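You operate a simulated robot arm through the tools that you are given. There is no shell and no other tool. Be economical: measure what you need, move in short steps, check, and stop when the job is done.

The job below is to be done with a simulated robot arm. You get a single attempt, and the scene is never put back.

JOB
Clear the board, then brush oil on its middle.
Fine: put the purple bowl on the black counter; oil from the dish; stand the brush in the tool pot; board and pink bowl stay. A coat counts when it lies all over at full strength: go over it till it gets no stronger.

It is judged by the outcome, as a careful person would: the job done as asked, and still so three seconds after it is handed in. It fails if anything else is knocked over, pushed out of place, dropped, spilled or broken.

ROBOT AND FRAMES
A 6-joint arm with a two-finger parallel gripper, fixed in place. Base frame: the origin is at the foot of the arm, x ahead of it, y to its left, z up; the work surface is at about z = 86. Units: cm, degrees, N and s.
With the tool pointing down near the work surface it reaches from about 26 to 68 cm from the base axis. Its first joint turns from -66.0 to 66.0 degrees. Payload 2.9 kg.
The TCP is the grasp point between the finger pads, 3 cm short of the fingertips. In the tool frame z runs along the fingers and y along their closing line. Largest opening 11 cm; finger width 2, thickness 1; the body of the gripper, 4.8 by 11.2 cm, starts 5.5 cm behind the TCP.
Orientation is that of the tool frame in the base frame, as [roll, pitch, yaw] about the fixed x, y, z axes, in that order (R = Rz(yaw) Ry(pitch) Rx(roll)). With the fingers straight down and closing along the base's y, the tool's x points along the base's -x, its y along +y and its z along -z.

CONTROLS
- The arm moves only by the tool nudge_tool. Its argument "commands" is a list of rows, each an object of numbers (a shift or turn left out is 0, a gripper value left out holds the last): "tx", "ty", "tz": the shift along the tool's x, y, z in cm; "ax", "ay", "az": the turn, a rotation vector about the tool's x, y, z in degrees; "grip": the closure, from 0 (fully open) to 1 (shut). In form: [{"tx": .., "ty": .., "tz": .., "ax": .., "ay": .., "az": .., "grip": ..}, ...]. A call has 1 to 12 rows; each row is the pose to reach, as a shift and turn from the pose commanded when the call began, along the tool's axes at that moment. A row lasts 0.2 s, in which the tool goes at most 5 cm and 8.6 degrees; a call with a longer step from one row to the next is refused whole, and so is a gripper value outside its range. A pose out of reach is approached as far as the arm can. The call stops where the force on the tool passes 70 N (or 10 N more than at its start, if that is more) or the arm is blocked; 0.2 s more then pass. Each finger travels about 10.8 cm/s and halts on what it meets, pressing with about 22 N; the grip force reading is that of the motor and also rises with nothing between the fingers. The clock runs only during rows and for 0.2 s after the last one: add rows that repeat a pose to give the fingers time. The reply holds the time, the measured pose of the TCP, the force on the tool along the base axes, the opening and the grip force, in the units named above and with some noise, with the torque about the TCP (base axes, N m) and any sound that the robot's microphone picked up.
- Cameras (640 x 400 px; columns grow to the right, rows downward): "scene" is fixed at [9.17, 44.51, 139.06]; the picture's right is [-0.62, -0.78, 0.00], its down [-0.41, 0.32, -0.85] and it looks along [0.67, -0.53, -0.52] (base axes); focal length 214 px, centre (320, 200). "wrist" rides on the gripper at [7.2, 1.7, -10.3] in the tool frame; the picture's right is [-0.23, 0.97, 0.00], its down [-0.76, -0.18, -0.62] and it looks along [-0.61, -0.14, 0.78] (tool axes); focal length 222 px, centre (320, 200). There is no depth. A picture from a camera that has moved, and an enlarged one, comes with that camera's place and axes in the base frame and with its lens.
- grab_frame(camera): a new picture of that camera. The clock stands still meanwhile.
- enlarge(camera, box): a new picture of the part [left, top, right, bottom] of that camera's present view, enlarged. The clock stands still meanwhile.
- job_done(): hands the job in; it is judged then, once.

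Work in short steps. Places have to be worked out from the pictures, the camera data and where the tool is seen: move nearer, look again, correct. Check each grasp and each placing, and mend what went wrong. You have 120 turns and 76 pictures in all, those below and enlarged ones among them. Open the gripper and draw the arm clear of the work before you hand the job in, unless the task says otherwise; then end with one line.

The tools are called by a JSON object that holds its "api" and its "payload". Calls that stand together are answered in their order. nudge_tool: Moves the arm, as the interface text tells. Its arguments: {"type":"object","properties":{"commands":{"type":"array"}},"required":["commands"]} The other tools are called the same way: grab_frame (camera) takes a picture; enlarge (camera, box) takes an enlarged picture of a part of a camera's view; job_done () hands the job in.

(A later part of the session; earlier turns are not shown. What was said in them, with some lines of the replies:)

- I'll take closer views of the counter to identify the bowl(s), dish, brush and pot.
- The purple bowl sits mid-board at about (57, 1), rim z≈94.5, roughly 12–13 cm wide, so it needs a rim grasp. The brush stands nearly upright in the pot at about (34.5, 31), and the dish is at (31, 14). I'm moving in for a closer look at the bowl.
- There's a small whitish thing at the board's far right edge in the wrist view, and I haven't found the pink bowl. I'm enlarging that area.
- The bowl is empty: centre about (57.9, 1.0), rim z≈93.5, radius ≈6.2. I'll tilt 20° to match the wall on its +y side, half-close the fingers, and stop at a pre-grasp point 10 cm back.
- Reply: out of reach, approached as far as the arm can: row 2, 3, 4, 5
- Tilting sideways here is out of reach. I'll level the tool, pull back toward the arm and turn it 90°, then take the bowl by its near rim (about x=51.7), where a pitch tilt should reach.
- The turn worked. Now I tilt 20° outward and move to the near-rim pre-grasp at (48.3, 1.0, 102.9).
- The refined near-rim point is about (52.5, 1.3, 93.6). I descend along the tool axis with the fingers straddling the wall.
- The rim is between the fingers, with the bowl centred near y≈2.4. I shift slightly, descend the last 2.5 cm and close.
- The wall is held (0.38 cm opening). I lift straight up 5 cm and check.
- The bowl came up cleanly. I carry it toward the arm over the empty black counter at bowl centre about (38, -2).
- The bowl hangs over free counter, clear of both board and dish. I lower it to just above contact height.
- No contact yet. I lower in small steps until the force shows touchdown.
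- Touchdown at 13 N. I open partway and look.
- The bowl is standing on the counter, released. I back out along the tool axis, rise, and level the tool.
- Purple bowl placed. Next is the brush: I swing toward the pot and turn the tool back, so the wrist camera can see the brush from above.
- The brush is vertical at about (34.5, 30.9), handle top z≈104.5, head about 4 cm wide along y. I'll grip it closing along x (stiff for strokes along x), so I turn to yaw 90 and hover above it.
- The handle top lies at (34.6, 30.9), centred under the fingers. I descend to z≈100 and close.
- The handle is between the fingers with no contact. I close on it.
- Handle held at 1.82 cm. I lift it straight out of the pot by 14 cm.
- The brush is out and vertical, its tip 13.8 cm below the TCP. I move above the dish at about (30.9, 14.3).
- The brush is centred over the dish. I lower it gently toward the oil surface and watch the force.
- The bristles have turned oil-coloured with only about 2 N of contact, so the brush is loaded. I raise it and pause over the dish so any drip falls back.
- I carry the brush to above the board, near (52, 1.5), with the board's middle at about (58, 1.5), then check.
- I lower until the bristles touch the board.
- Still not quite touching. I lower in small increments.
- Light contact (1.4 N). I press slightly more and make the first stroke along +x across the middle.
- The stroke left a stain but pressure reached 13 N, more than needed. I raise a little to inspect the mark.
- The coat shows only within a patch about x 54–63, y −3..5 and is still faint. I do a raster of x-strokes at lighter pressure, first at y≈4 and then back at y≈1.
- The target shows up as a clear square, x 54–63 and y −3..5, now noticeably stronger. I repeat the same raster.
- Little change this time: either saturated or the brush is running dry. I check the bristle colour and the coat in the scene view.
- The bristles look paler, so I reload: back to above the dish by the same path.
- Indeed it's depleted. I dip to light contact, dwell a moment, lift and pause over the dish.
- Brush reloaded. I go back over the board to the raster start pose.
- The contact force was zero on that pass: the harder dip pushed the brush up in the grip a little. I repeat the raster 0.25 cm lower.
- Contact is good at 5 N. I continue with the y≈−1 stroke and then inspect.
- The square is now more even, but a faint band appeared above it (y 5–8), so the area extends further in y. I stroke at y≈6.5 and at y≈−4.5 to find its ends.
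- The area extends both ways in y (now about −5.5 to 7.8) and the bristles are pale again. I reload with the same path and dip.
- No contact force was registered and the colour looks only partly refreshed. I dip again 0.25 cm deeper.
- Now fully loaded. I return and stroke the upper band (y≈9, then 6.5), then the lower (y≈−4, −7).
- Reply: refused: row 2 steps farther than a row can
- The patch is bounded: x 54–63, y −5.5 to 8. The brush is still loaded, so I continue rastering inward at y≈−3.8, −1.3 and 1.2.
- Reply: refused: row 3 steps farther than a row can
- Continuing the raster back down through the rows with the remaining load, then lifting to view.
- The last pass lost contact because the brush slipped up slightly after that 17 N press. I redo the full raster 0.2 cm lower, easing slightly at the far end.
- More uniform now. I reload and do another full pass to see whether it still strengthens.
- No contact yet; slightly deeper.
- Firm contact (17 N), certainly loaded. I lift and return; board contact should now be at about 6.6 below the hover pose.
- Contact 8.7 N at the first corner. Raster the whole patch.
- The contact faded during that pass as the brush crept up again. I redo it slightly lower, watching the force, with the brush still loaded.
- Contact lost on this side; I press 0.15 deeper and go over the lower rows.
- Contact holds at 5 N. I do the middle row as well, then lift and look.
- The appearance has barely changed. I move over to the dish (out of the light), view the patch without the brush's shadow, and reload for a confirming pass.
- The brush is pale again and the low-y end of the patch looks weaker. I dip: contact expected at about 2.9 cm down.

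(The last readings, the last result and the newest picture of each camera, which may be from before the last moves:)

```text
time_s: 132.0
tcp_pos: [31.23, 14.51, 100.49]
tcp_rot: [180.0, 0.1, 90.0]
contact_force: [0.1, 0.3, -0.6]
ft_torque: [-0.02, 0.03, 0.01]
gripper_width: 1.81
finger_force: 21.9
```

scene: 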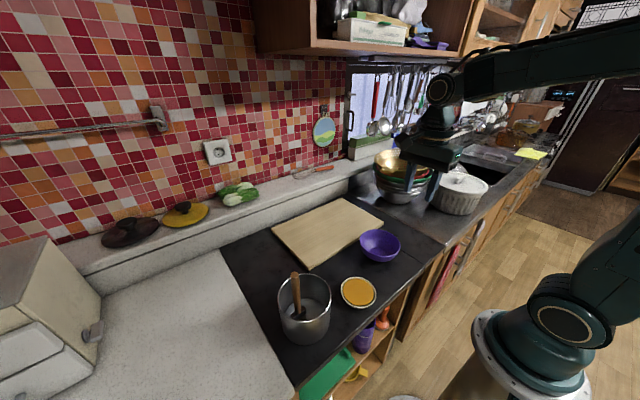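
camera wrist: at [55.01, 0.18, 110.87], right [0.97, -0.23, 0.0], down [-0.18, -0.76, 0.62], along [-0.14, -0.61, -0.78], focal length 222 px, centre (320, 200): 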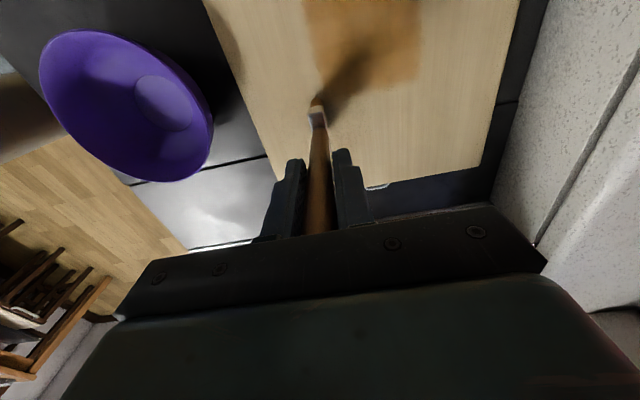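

{"api": "nudge_tool", "payload": {"commands": [{"tz": 0.12}, {"tz": 0.12}]}}

{"api": "nudge_tool", "payload": {"commands": [{"tz": 0.12}, {"tz": 0.12}]}}

```text
time_s: 132.6
tcp_pos: [31.26, 14.65, 100.28]
tcp_rot: [179.9, 0.0, 90.0]
contact_force: [-0.7, 0.7, 6.9]
ft_torque: [-0.08, 0.15, 0.0]
gripper_width: 1.8
finger_force: 22.0
```

```text
time_s: 133.2
tcp_pos: [31.33, 14.53, 100.26]
tcp_rot: [179.8, -0.1, 90.0]
contact_force: [0.7, 2.4, 21.1]
ft_torque: [0.06, -0.01, 0.02]
gripper_width: 1.83
finger_force: 21.7
```

Loaded (firmly). I lift, return to the board and touch down at the low-y corner.

{"api": "nudge_tool", "payload": {"commands": [{"tz": -1}, {"tz": -2.5}, {"tz": -2.5}, {"tz": -2.5}, {"tz": -5}, {"tz": -7.99}, {"tz": -7.99}]}}

{"api": "nudge_tool", "payload": {"commands": [{"tx": -2.1, "ty": 3.5}, {"tx": -4.5, "ty": 7.3}, {"tx": -6.6, "ty": 11.1}, {"tx": -8.9, "ty": 14.9}, {"tx": -11.1, "ty": 18.4}, {"tx": -14, "ty": 21.5}, {"tx": -18, "ty": 22.1, "tz": 2}, {"tx": -20, "ty": 22.1, "tz": 6}, {"tx": -20, "ty": 22.1, "tz": 8.2}, {"tx": -20, "ty": 22.1, "tz": 8.45}, {"tx": -20, "ty": 22.1, "tz": 8.45}]}}

```text
time_s: 134.8
tcp_pos: [30.94, 14.42, 108.44]
tcp_rot: [-179.9, 0.0, 90.0]
contact_force: [0.0, 0.1, -1.2]
ft_torque: [-0.03, 0.0, -0.01]
gripper_width: 1.81
finger_force: 21.9
```

```text
time_s: 137.2
tcp_pos: [53.27, -5.58, 99.54]
tcp_rot: [179.9, -0.1, 89.9]
contact_force: [-0.2, -0.3, 2.8]
ft_torque: [-0.07, 0.08, -0.01]
gripper_width: 1.79
finger_force: 22.2
```

Light contact (2.8 N) at the corner. I raster the low rows: y≈−5.5, −3.3, −1.

{"api": "nudge_tool", "payload": {"commands": [{"tz": 0.06, "ty": 2.5}, {"ty": 5, "tz": 0.06}, {"ty": 7.5, "tz": 0.06}, {"ty": 10.3, "tz": 0.06}, {"tx": 2.2, "ty": 10.3, "tz": 0.06}, {"tx": 2.2, "ty": 7.5, "tz": 0.06}, {"tx": 2.2, "ty": 5, "tz": 0.06}, {"tx": 2.2, "ty": 2.5, "tz": 0.06}, {"tx": 2.2, "ty": 0, "tz": 0.06}, {"tx": 4.4, "ty": 0, "tz": 0.06}, {"tx": 4.4, "ty": 2.5, "tz": 0.06}]}}

{"api": "nudge_tool", "payload": {"commands": [{"ty": 2.5, "tz": 0.03}, {"ty": 5, "tz": 0.03}, {"ty": 7.8, "tz": 0.03}, {"tx": 2.2, "ty": 7.8, "tz": 0.05}, {"tx": 2.2, "ty": 5, "tz": 0.05}, {"tx": 2.2, "ty": 2.5, "tz": 0.05}, {"tx": 2.2, "ty": 0, "tz": 0.05}, {"tx": 2.2, "ty": -2.5, "tz": 0.05}]}}

```text
time_s: 139.6
tcp_pos: [55.78, -1.09, 99.87]
tcp_rot: [180.0, -0.1, 90.0]
contact_force: [0.7, -1.2, -0.7]
ft_torque: [-0.04, 0.03, 0.04]
gripper_width: 1.82
finger_force: 22.1
```

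```text
time_s: 141.4
tcp_pos: [52.98, 1.08, 99.72]
tcp_rot: [180.0, 0.0, 90.0]
contact_force: [0.7, 0.3, 3.6]
ft_torque: [-0.11, -0.09, 0.0]
gripper_width: 1.82
finger_force: 22.1
```

Contact 3.6 N. I continue with the upper rows y≈3.5 and 6.

{"api": "nudge_tool", "payload": {"commands": [{"tx": 2.3, "tz": 0.05}, {"tx": 2.3, "ty": 2.5, "tz": 0.06}, {"tx": 2.3, "ty": 5, "tz": 0.06}, {"tx": 2.3, "ty": 7.5, "tz": 0.06}, {"tx": 2.3, "ty": 10.3, "tz": 0.06}, {"tx": 4.8, "ty": 10.3, "tz": 0.08}, {"tx": 4.8, "ty": 7.5, "tz": 0.08}, {"tx": 4.8, "ty": 5, "tz": 0.08}, {"tx": 4.8, "ty": 2.5, "tz": 0.08}, {"tx": 4.8, "ty": 0, "tz": 0.08}]}}

{"api": "nudge_tool", "payload": {"commands": [{"tx": 0.8, "tz": 0.06}, {"tx": 0.8, "ty": 2.5, "tz": 0.06}, {"tx": 0.8, "ty": 5, "tz": 0.06}, {"tx": 0.8, "ty": 7.5, "tz": 0.06}, {"tx": 0.8, "ty": 10.3, "tz": 0.06}, {"tx": 0.8, "ty": 9, "tz": -3}, {"tx": -1, "ty": 5, "tz": -5}, {"tx": -3, "ty": 1.5, "tz": -7.14}, {"tx": -4.5, "ty": -1.2, "tz": -7.14}, {"tx": -4.5, "ty": -1.2, "tz": -7.14}]}}

{"api": "enlarge", "payload": {"camera": "wrist", "box": [270, 0, 470, 150]}}

{"api": "enlarge", "payload": {"camera": "scene", "box": [280, 180, 380, 255]}}

```text
time_s: 143.6
tcp_pos: [53.29, 5.86, 99.68]
tcp_rot: [179.5, 0.0, 90.0]
contact_force: [8.3, 0.3, 21.9]
ft_torque: [0.01, -0.8, 0.0]
gripper_width: 1.85
finger_force: 21.6
```

```text
time_s: 145.8
tcp_pos: [51.94, 1.47, 106.75]
tcp_rot: [179.9, 0.0, 90.1]
contact_force: [-0.9, -0.2, -0.5]
ft_torque: [0.0, 0.03, -0.03]
gripper_width: 1.85
finger_force: 22.4
```

```text
2.67 times, centred on (370, 75) of wrist
camera zoom: at [53.65, 8.76, 117.1], right [0.97, -0.23, 0.0], down [-0.18, -0.76, 0.62], along [-0.14, -0.61, -0.78], focal length 592 px, centre (187, 533)
```

zoom: 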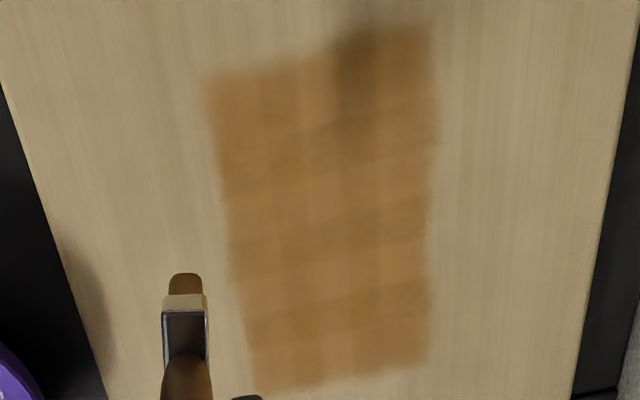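

```text
5.33 times, centred on (330, 218) of scene
camera zoom: at [9.17, 44.51, 139.06], right [-0.62, -0.78, 0.0], down [-0.41, 0.32, -0.85], along [0.67, -0.53, -0.52], focal length 1144 px, centre (267, 107)
```

zoom: 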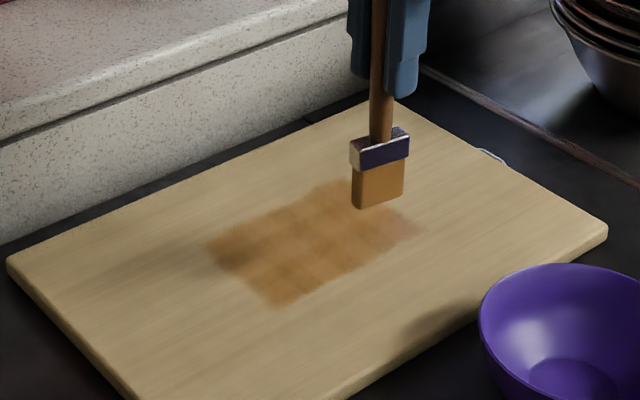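

The brush now seats against the gripper (no more creep). I make one more firm full pass with the remaining load to verify it gets no stronger, low-y rows first.

{"api": "nudge_tool", "payload": {"commands": [{"tx": -4, "ty": 1, "tz": 2}, {"tx": -6.9, "ty": 1.2, "tz": 5}, {"tx": -6.9, "ty": 1.2, "tz": 7.05}, {"tx": -6.9, "ty": 3.7, "tz": 7.05}, {"tx": -6.9, "ty": 6.2, "tz": 7.05}, {"tx": -6.9, "ty": 8.7, "tz": 7.05}, {"tx": -6.9, "ty": 11.5, "tz": 7.05}, {"tx": -4.8, "ty": 11.5, "tz": 7.05}, {"tx": -4.8, "ty": 8.7, "tz": 7.05}, {"tx": -4.8, "ty": 6.2, "tz": 7.05}, {"tx": -4.8, "ty": 3.7, "tz": 7.05}, {"tx": -4.8, "ty": 1.2, "tz": 7.05}]}}

```text
time_s: 148.4
tcp_pos: [53.22, -3.39, 99.79]
tcp_rot: [180.0, 0.0, 89.9]
contact_force: [1.0, 0.9, -0.7]
ft_torque: [0.01, 0.0, 0.05]
gripper_width: 1.81
finger_force: 21.8
```

No contact here, so it crept once more. I press lower by steps.

{"api": "nudge_tool", "payload": {"commands": [{"tz": 0.15}, {"tz": 0.2}, {"tz": 0.2}]}}

```text
time_s: 149.2
tcp_pos: [53.15, -3.44, 99.41]
tcp_rot: [-180.0, 0.1, 90.1]
contact_force: [-0.6, 0.6, -0.1]
ft_torque: [-0.05, 0.0, 0.02]
gripper_width: 1.81
finger_force: 22.0
```

{"api": "nudge_tool", "payload": {"commands": [{"tz": 0.1}, {"tz": 0.1}]}}

```text
time_s: 149.8
tcp_pos: [53.13, -3.36, 99.39]
tcp_rot: [179.8, 0.1, 90.0]
contact_force: [-2.5, -1.7, 12.0]
ft_torque: [0.01, 0.18, 0.0]
gripper_width: 1.82
finger_force: 21.8
```

Contact at 12 N. I ease by 0.03 and raster the low rows.

{"api": "nudge_tool", "payload": {"commands": [{"ty": 2.5, "tz": -0.03}, {"ty": 5, "tz": -0.03}, {"ty": 7.5, "tz": -0.03}, {"ty": 10.3, "tz": -0.03}, {"tx": -2.1, "ty": 10.3, "tz": -0.03}, {"tx": -2.1, "ty": 7.5, "tz": -0.03}, {"tx": -2.1, "ty": 5, "tz": -0.03}, {"tx": -2.1, "ty": 2.5, "tz": -0.03}, {"tx": -2.1, "ty": 0, "tz": -0.03}]}}

{"api": "nudge_tool", "payload": {"commands": [{"tx": 4, "tz": 0.02}, {"tx": 4.4, "ty": 2.5, "tz": 0.02}, {"tx": 4.4, "ty": 5, "tz": 0.02}, {"tx": 4.4, "ty": 7.5, "tz": 0.02}, {"tx": 4.4, "ty": 10.3, "tz": 0.02}, {"tx": 6.8, "ty": 10.3, "tz": 0.02}, {"tx": 6.8, "ty": 7.5, "tz": 0.02}, {"tx": 6.8, "ty": 5, "tz": 0.02}, {"tx": 6.8, "ty": 2.5, "tz": 0.02}, {"tx": 6.8, "ty": 0, "tz": 0.02}]}}

```text
time_s: 151.8
tcp_pos: [53.26, -5.7, 99.35]
tcp_rot: [179.6, 0.1, 90.1]
contact_force: [4.4, 0.9, 17.1]
ft_torque: [0.28, -0.63, -0.06]
gripper_width: 1.81
finger_force: 21.7
```

```text
time_s: 154.0
tcp_pos: [53.26, 1.16, 99.4]
tcp_rot: [179.8, 0.0, 90.1]
contact_force: [0.4, 0.4, 1.8]
ft_torque: [0.01, -0.01, 0.01]
gripper_width: 1.81
finger_force: 21.5
```

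Contact maintained. Now the upper rows, then lift and view.

{"api": "nudge_tool", "payload": {"commands": [{"tx": 2.2, "tz": 0.05}, {"tx": 2.2, "ty": 2.5, "tz": 0.05}, {"tx": 2.2, "ty": 5, "tz": 0.05}, {"tx": 2.2, "ty": 7.5, "tz": 0.05}, {"tx": 2.2, "ty": 10.3, "tz": 0.05}, {"tx": 4.8, "ty": 10.3, "tz": 0.06}, {"tx": 4.8, "ty": 7.5, "tz": 0.06}, {"tx": 4.8, "ty": 5, "tz": 0.06}, {"tx": 4.8, "ty": 2.5, "tz": 0.06}, {"tx": 4.8, "ty": 0, "tz": 0.06}]}}

{"api": "nudge_tool", "payload": {"commands": [{"tz": -3}, {"tx": -2.4, "tz": -6}, {"tx": -4.7, "ty": -1.2, "tz": -7.4}, {"tx": -4.7, "ty": -1.2, "tz": -7.4}]}}

{"api": "enlarge", "payload": {"camera": "wrist", "box": [270, 0, 470, 150]}}

```text
time_s: 156.2
tcp_pos: [53.07, 6.09, 99.46]
tcp_rot: [179.9, 0.0, 90.0]
contact_force: [3.8, -0.4, 12.2]
ft_torque: [0.17, -0.54, -0.04]
gripper_width: 1.81
finger_force: 21.8
```

```text
time_s: 157.2
tcp_pos: [52.04, 1.23, 106.94]
tcp_rot: [-180.0, 0.0, 90.0]
contact_force: [0.1, -0.2, -1.1]
ft_torque: [0.02, 0.0, 0.01]
gripper_width: 1.79
finger_force: 21.9
```

```text
2.67 times, centred on (370, 75) of wrist
camera zoom: at [53.72, 8.69, 117.27], right [0.97, -0.23, 0.0], down [-0.18, -0.76, 0.62], along [-0.14, -0.61, -0.78], focal length 592 px, centre (187, 533)
```

zoom: 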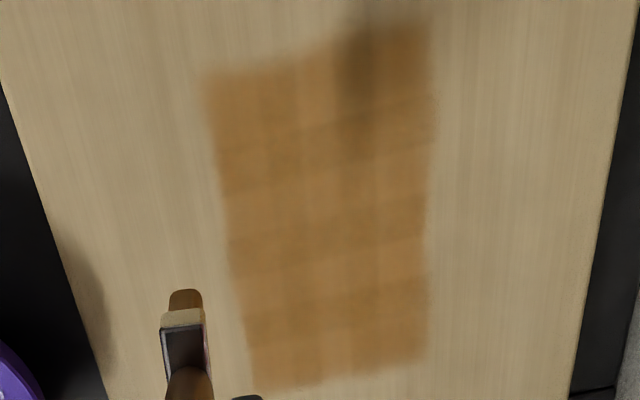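

The patch looks the same as before this pass. I check the low-y end once from the scene camera.

{"api": "enlarge", "payload": {"camera": "scene", "box": [310, 195, 370, 240]}}

```text
8.89 times, centred on (340, 218) of scene
camera zoom: at [9.17, 44.51, 139.06], right [-0.62, -0.78, 0.0], down [-0.41, 0.32, -0.85], along [0.67, -0.53, -0.52], focal length 1906 px, centre (142, 44)
```

zoom: 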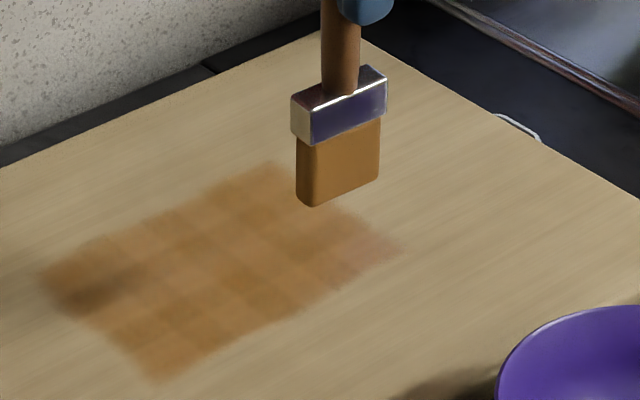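

The near low-y corner (x≈55, y≈−5) looks a bit paler, possibly the bowl's reflection. I add several short strokes there to be sure.

{"api": "nudge_tool", "payload": {"commands": [{"tx": -4, "ty": 1, "tz": 2}, {"tx": -6.5, "ty": 1.2, "tz": 5}, {"tx": -6.5, "ty": 1.2, "tz": 7.1}, {"tx": -6.5, "ty": 1.2, "tz": 7.42}, {"tx": -6.5, "ty": 3, "tz": 7.42}, {"tx": -6.5, "ty": 5, "tz": 7.42}, {"tx": -6.5, "ty": 7, "tz": 7.42}, {"tx": -6.5, "ty": 5, "tz": 7.42}, {"tx": -6.5, "ty": 3, "tz": 7.42}, {"tx": -6.5, "ty": 1.2, "tz": 7.42}]}}

```text
time_s: 159.4
tcp_pos: [53.2, -5.03, 99.38]
tcp_rot: [179.8, 0.1, 89.9]
contact_force: [6.8, -0.4, 14.9]
ft_torque: [0.23, -0.65, -0.03]
gripper_width: 1.79
finger_force: 22.4
```

{"api": "nudge_tool", "payload": {"commands": [{"tx": 1.5}, {"tx": 1.5, "ty": 2}, {"tx": 1.5, "ty": 4}, {"tx": 1.5, "ty": 6}, {"tx": 1.5, "ty": 8}, {"tx": 1.5, "ty": 10.3}, {"tx": -0.3, "ty": 10.3}, {"tx": -0.3, "ty": 8}, {"tx": -0.3, "ty": 6}, {"tx": -0.3, "ty": 4}, {"tx": -0.3, "ty": 2}, {"tx": -0.3, "ty": 0}]}}

{"api": "nudge_tool", "payload": {"commands": [{"tz": -3}, {"tx": 2.5, "ty": -0.5, "tz": -6}, {"tx": 6.8, "ty": -1.2, "tz": -7.42}, {"tx": 6.8, "ty": -1.2, "tz": -7.42}]}}

{"api": "enlarge", "payload": {"camera": "scene", "box": [310, 195, 370, 240]}}

```text
time_s: 162.0
tcp_pos: [53.29, -5.43, 99.42]
tcp_rot: [179.6, -0.1, 90.1]
contact_force: [5.5, -1.0, 17.7]
ft_torque: [0.28, -0.64, -0.1]
gripper_width: 1.81
finger_force: 21.9
```

```text
time_s: 163.0
tcp_pos: [51.66, 1.1, 106.72]
tcp_rot: [180.0, 0.0, 90.0]
contact_force: [0.4, 0.6, -1.5]
ft_torque: [0.04, -0.04, -0.01]
gripper_width: 1.8
finger_force: 22.2
```

```text
8.89 times, centred on (340, 218) of scene
camera zoom: at [9.16, 44.51, 139.06], right [-0.62, -0.78, 0.0], down [-0.41, 0.32, -0.85], along [0.67, -0.53, -0.52], focal length 1906 px, centre (142, 44)
```

zoom: 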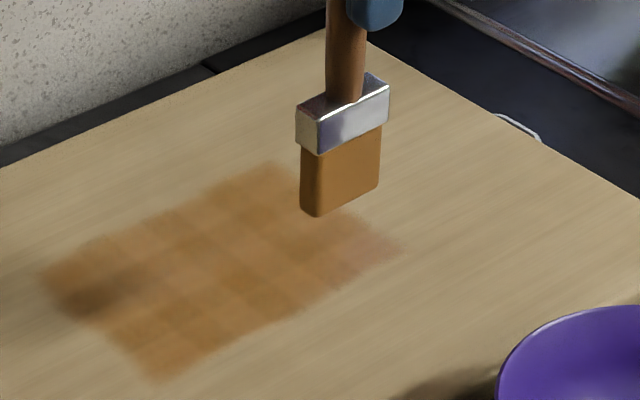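

The corner is unchanged after firm strokes with a loaded brush, so the coat is saturated and the tint is the bowl's reflection. I raise the brush and carry it back above the pot.

{"api": "nudge_tool", "payload": {"commands": [{"tz": -3.5}, {"tx": 2, "ty": -1, "tz": -7}, {"tx": 5.5, "ty": -3, "tz": -8}, {"tx": 9, "ty": -5, "tz": -8}, {"tx": 12.8, "ty": -7.2, "tz": -8}, {"tx": 16.6, "ty": -9.4, "tz": -8}, {"tx": 20.4, "ty": -11.6, "tz": -8}, {"tx": 24.2, "ty": -13.8, "tz": -8}, {"tx": 27.5, "ty": -16, "tz": -8}, {"tx": 29.5, "ty": -17.2, "tz": -8}, {"tx": 29.5, "ty": -17.2, "tz": -8}]}}

{"api": "grab_frame", "payload": {"camera": "wrist"}}

{"api": "enlarge", "payload": {"camera": "scene", "box": [240, 180, 400, 340]}}

```text
time_s: 165.4
tcp_pos: [34.61, 30.81, 114.93]
tcp_rot: [-180.0, 0.0, 90.0]
contact_force: [-1.2, -0.8, -0.5]
ft_torque: [-0.02, -0.01, -0.02]
gripper_width: 1.81
finger_force: 21.8
```

```text
8 pictures are left
camera wrist: at [36.4, 38.1, 125.31], right [0.97, -0.23, 0.0], down [-0.18, -0.76, 0.62], along [-0.14, -0.61, -0.78], focal length 222 px, centre (320, 200)
```

wrist: 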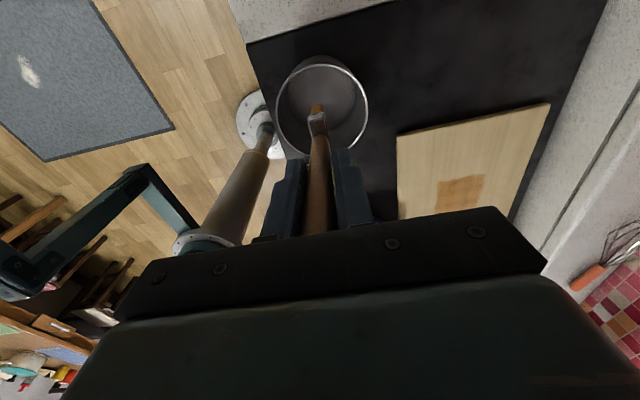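

```text
2.50 times, centred on (320, 260) of scene
camera zoom: at [9.16, 44.52, 139.06], right [-0.62, -0.78, 0.0], down [-0.41, 0.32, -0.85], along [0.67, -0.53, -0.52], focal length 536 px, centre (320, 50)
```

zoom: 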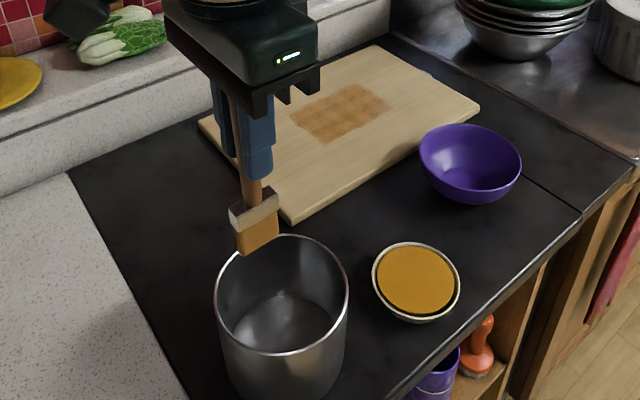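

The brush is upright over the pot. I lower it inside, stopping just above the floor.

{"api": "nudge_tool", "payload": {"commands": [{"tx": -0.5, "tz": 3}, {"tx": -0.5, "tz": 6}, {"tx": -0.5, "tz": 9}, {"tx": -0.5, "tz": 12}, {"tx": -0.5, "tz": 14.5}, {"tx": -0.5, "tz": 15.7}, {"tx": -0.5, "tz": 15.7}]}}

{"api": "nudge_tool", "payload": {"commands": [{"tz": 0.2}, {"tz": 0.35}, {"tz": 0.35}]}}

```text
time_s: 167.0
tcp_pos: [34.64, 30.55, 98.91]
tcp_rot: [179.9, -0.1, 90.0]
contact_force: [0.2, 0.6, 0.0]
ft_torque: [-0.01, 0.01, -0.01]
gripper_width: 1.81
finger_force: 22.2
```

```text
time_s: 167.8
tcp_pos: [34.75, 30.48, 98.56]
tcp_rot: [180.0, -0.2, 90.0]
contact_force: [-3.6, -0.1, 16.1]
ft_torque: [0.26, 0.38, 0.07]
gripper_width: 1.81
finger_force: 22.1
```

Touchdown at the expected height. I relax the preload slightly and open gently to about 4 cm.

{"api": "nudge_tool", "payload": {"commands": [{"tz": -0.12}, {"tz": -0.12, "grip": 0.8}, {"tz": -0.12, "grip": 0.72}, {"tz": -0.12, "grip": 0.62}, {"tz": -0.12, "grip": 0.62}, {"tz": -0.12, "grip": 0.62}]}}

{"api": "enlarge", "payload": {"camera": "scene", "box": [250, 230, 360, 350]}}

```text
time_s: 169.2
tcp_pos: [34.81, 30.38, 98.69]
tcp_rot: [-180.0, 0.0, 90.0]
contact_force: [0.7, -0.1, 7.2]
ft_torque: [0.04, 0.01, -0.01]
gripper_width: 4.17
finger_force: 0.0
```

```text
3.33 times, centred on (305, 290) of scene
camera zoom: at [9.16, 44.5, 139.07], right [-0.62, -0.78, 0.0], down [-0.41, 0.32, -0.85], along [0.67, -0.53, -0.52], focal length 715 px, centre (370, -100)
```

zoom: 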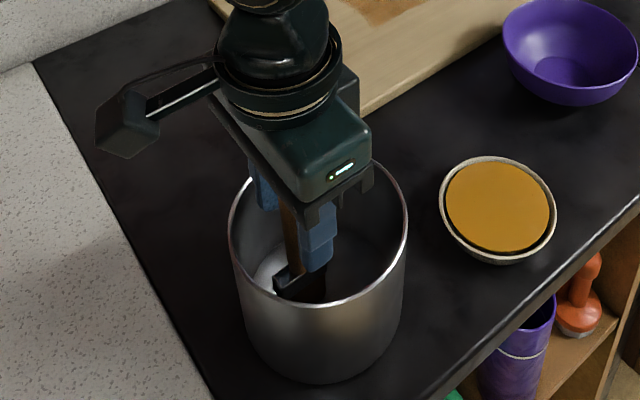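

The handle is still lightly touching the palm (7 N), and the brush stands upright. I rise straight up, slowly at first.

{"api": "nudge_tool", "payload": {"commands": [{"tz": -0.15}, {"tz": -0.4}, {"tz": -1}, {"tz": -2.5}, {"tz": -5}, {"tz": -8}, {"tz": -12}, {"tz": -16}, {"tz": -16}]}}

{"api": "enlarge", "payload": {"camera": "scene", "box": [240, 180, 400, 340]}}

```text
time_s: 171.2
tcp_pos: [34.63, 30.43, 114.75]
tcp_rot: [-180.0, -0.1, 90.0]
contact_force: [-0.9, 0.0, -0.7]
ft_torque: [0.01, -0.01, 0.0]
gripper_width: 4.15
finger_force: 0.0
```

```text
2.50 times, centred on (320, 260) of scene
camera zoom: at [9.17, 44.51, 139.06], right [-0.62, -0.78, 0.0], down [-0.41, 0.32, -0.85], along [0.67, -0.53, -0.52], focal length 536 px, centre (320, 50)
```

zoom: 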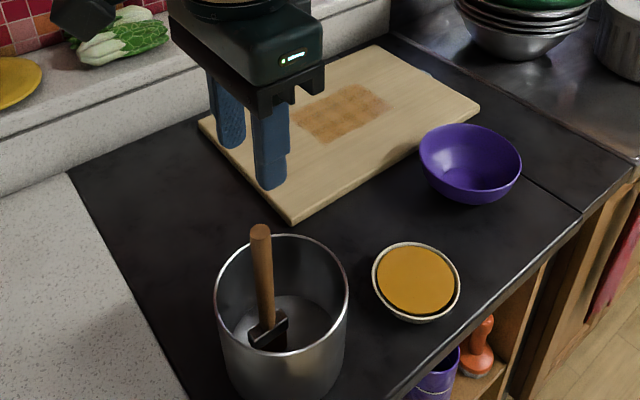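

The brush stands in the pot, and board, dish and bowl are all in place. I raise and draw the arm clear, opening the gripper, then take a last look.

{"api": "nudge_tool", "payload": {"commands": [{"tz": -4}, {"tz": -8}, {"tz": -11, "tx": -3}, {"tz": -13, "tx": -7, "ty": -0.5}, {"tz": -13, "tx": -11, "ty": -1, "grip": 0.3}, {"tz": -13, "tx": -15, "ty": -1, "grip": 0}, {"tz": -13, "tx": -15, "ty": -1, "grip": 0}]}}

{"api": "grab_frame", "payload": {"camera": "scene"}}

{"api": "enlarge", "payload": {"camera": "scene", "box": [230, 180, 430, 350]}}

```text
time_s: 172.8
tcp_pos: [33.76, 15.29, 127.49]
tcp_rot: [-180.0, 0.0, 90.1]
contact_force: [-1.0, 1.0, 0.9]
ft_torque: [-0.01, 0.02, 0.0]
gripper_width: 11.0
finger_force: 0.1
```

```text
4 pictures are left
```

scene: 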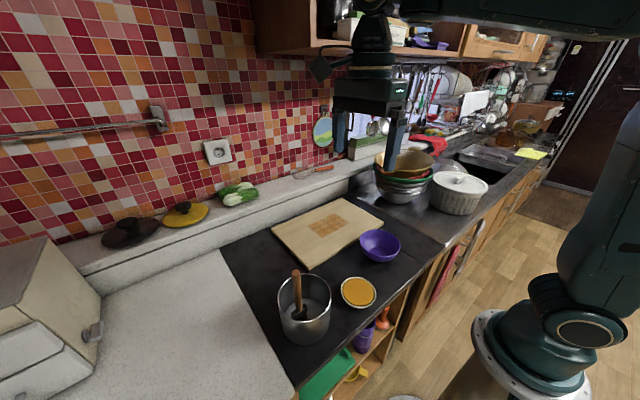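

```text
2.35 times, centred on (330, 265) of scene
camera zoom: at [9.17, 44.51, 139.06], right [-0.62, -0.78, 0.0], down [-0.41, 0.32, -0.85], along [0.67, -0.53, -0.52], focal length 505 px, centre (296, 47)
```

zoom: 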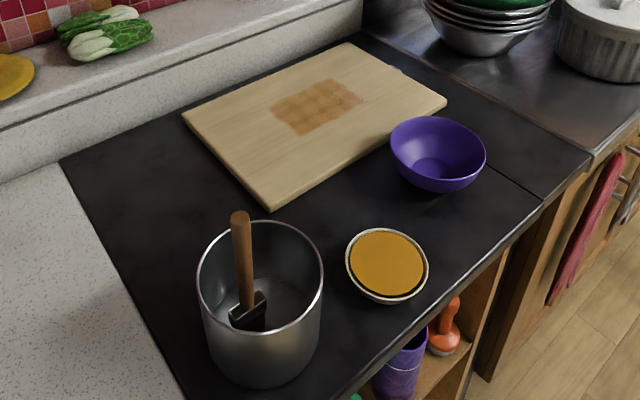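

I take one closer view of the coat, now that nothing shades it.

{"api": "enlarge", "payload": {"camera": "scene", "box": [300, 190, 360, 245]}}

```text
7.27 times, centred on (330, 218) of scene
camera zoom: at [9.17, 44.51, 139.06], right [-0.62, -0.78, 0.0], down [-0.41, 0.32, -0.85], along [0.67, -0.53, -0.52], focal length 1560 px, centre (247, 73)
```

zoom: 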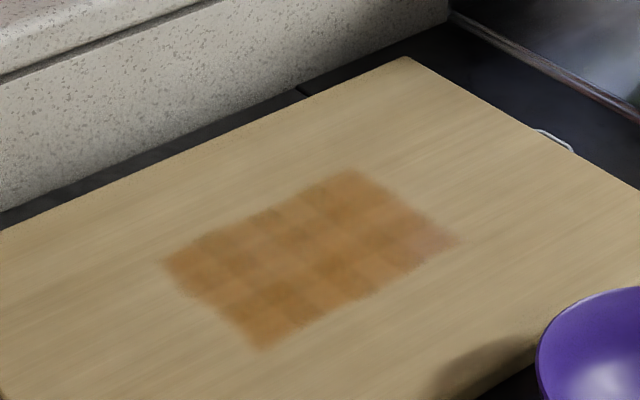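

One corner cell, near (55, −5), still looks pinkish. I move the empty gripper above it for a wrist view from another angle, to tell a reflection from a thin coat.

{"api": "nudge_tool", "payload": {"commands": [{"tx": -2.5, "ty": 3}, {"tx": -5, "ty": 6, "tz": 1}, {"tx": -7.5, "ty": 9, "tz": 3}, {"tx": -10, "ty": 12, "tz": 6}, {"tx": -12.5, "ty": 15, "tz": 9}, {"tx": -14.5, "ty": 18, "tz": 12}, {"tx": -16, "ty": 20, "tz": 15}, {"tx": -16, "ty": 20, "tz": 15}]}}

{"api": "enlarge", "payload": {"camera": "wrist", "box": [250, 0, 430, 160]}}

```text
time_s: 174.6
tcp_pos: [53.95, -0.59, 112.71]
tcp_rot: [179.9, 0.0, 90.0]
contact_force: [-0.4, 0.0, -0.4]
ft_torque: [0.0, 0.01, -0.01]
gripper_width: 11.02
finger_force: 0.1
```

```text
2.50 times, centred on (340, 80) of wrist
camera zoom: at [55.59, 6.81, 123.1], right [0.97, -0.23, 0.0], down [-0.18, -0.76, 0.62], along [-0.14, -0.61, -0.78], focal length 555 px, centre (270, 500)
```

zoom: 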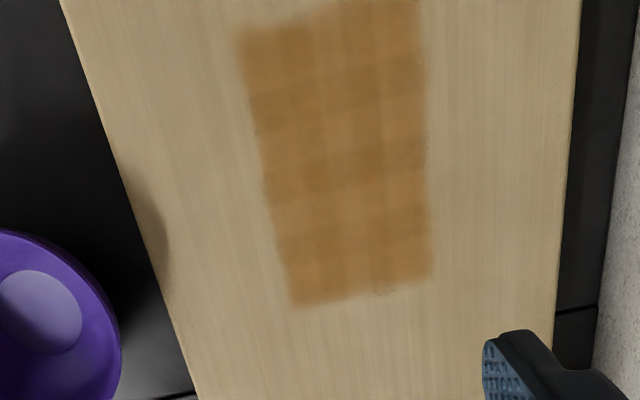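

From above, the corner is as strong as the rest and the coat is even, so the pink was only a view-dependent reflection. I draw the arm back clear.

{"api": "nudge_tool", "payload": {"commands": [{"tz": -4}, {"tz": -8, "ty": -2}, {"tz": -12, "ty": -5}, {"tz": -15, "ty": -9}, {"tz": -15, "ty": -13, "tx": 1}, {"tz": -15, "ty": -17, "tx": 2}, {"tz": -15, "ty": -20, "tx": 2}, {"tz": -15, "ty": -20, "tx": 2}]}}

{"api": "grab_frame", "payload": {"camera": "scene"}}

```text
time_s: 176.4
tcp_pos: [33.5, 1.51, 127.76]
tcp_rot: [180.0, 0.0, 90.0]
contact_force: [-0.1, 0.5, -0.4]
ft_torque: [-0.02, 0.0, 0.01]
gripper_width: 10.96
finger_force: 0.1
```

```text
0 pictures are left
```

scene: 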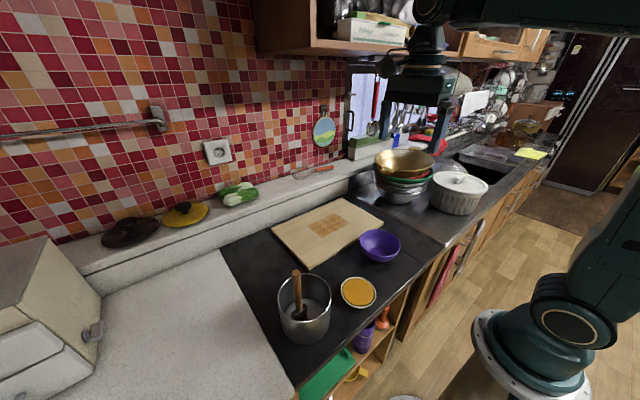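

The bowl is on the counter, the board's middle is oiled, the brush stands in the pot, and the arm is clear. I hand in the job.

{"api": "job_done", "payload": {}}

```text
The job is handed in.
```

I put the purple bowl on the black counter, brushed the board's middle with oil until further strokes made it look no stronger, and stood the brush back in the tool pot; I never identified a pink bowl, and nothing else was moved.
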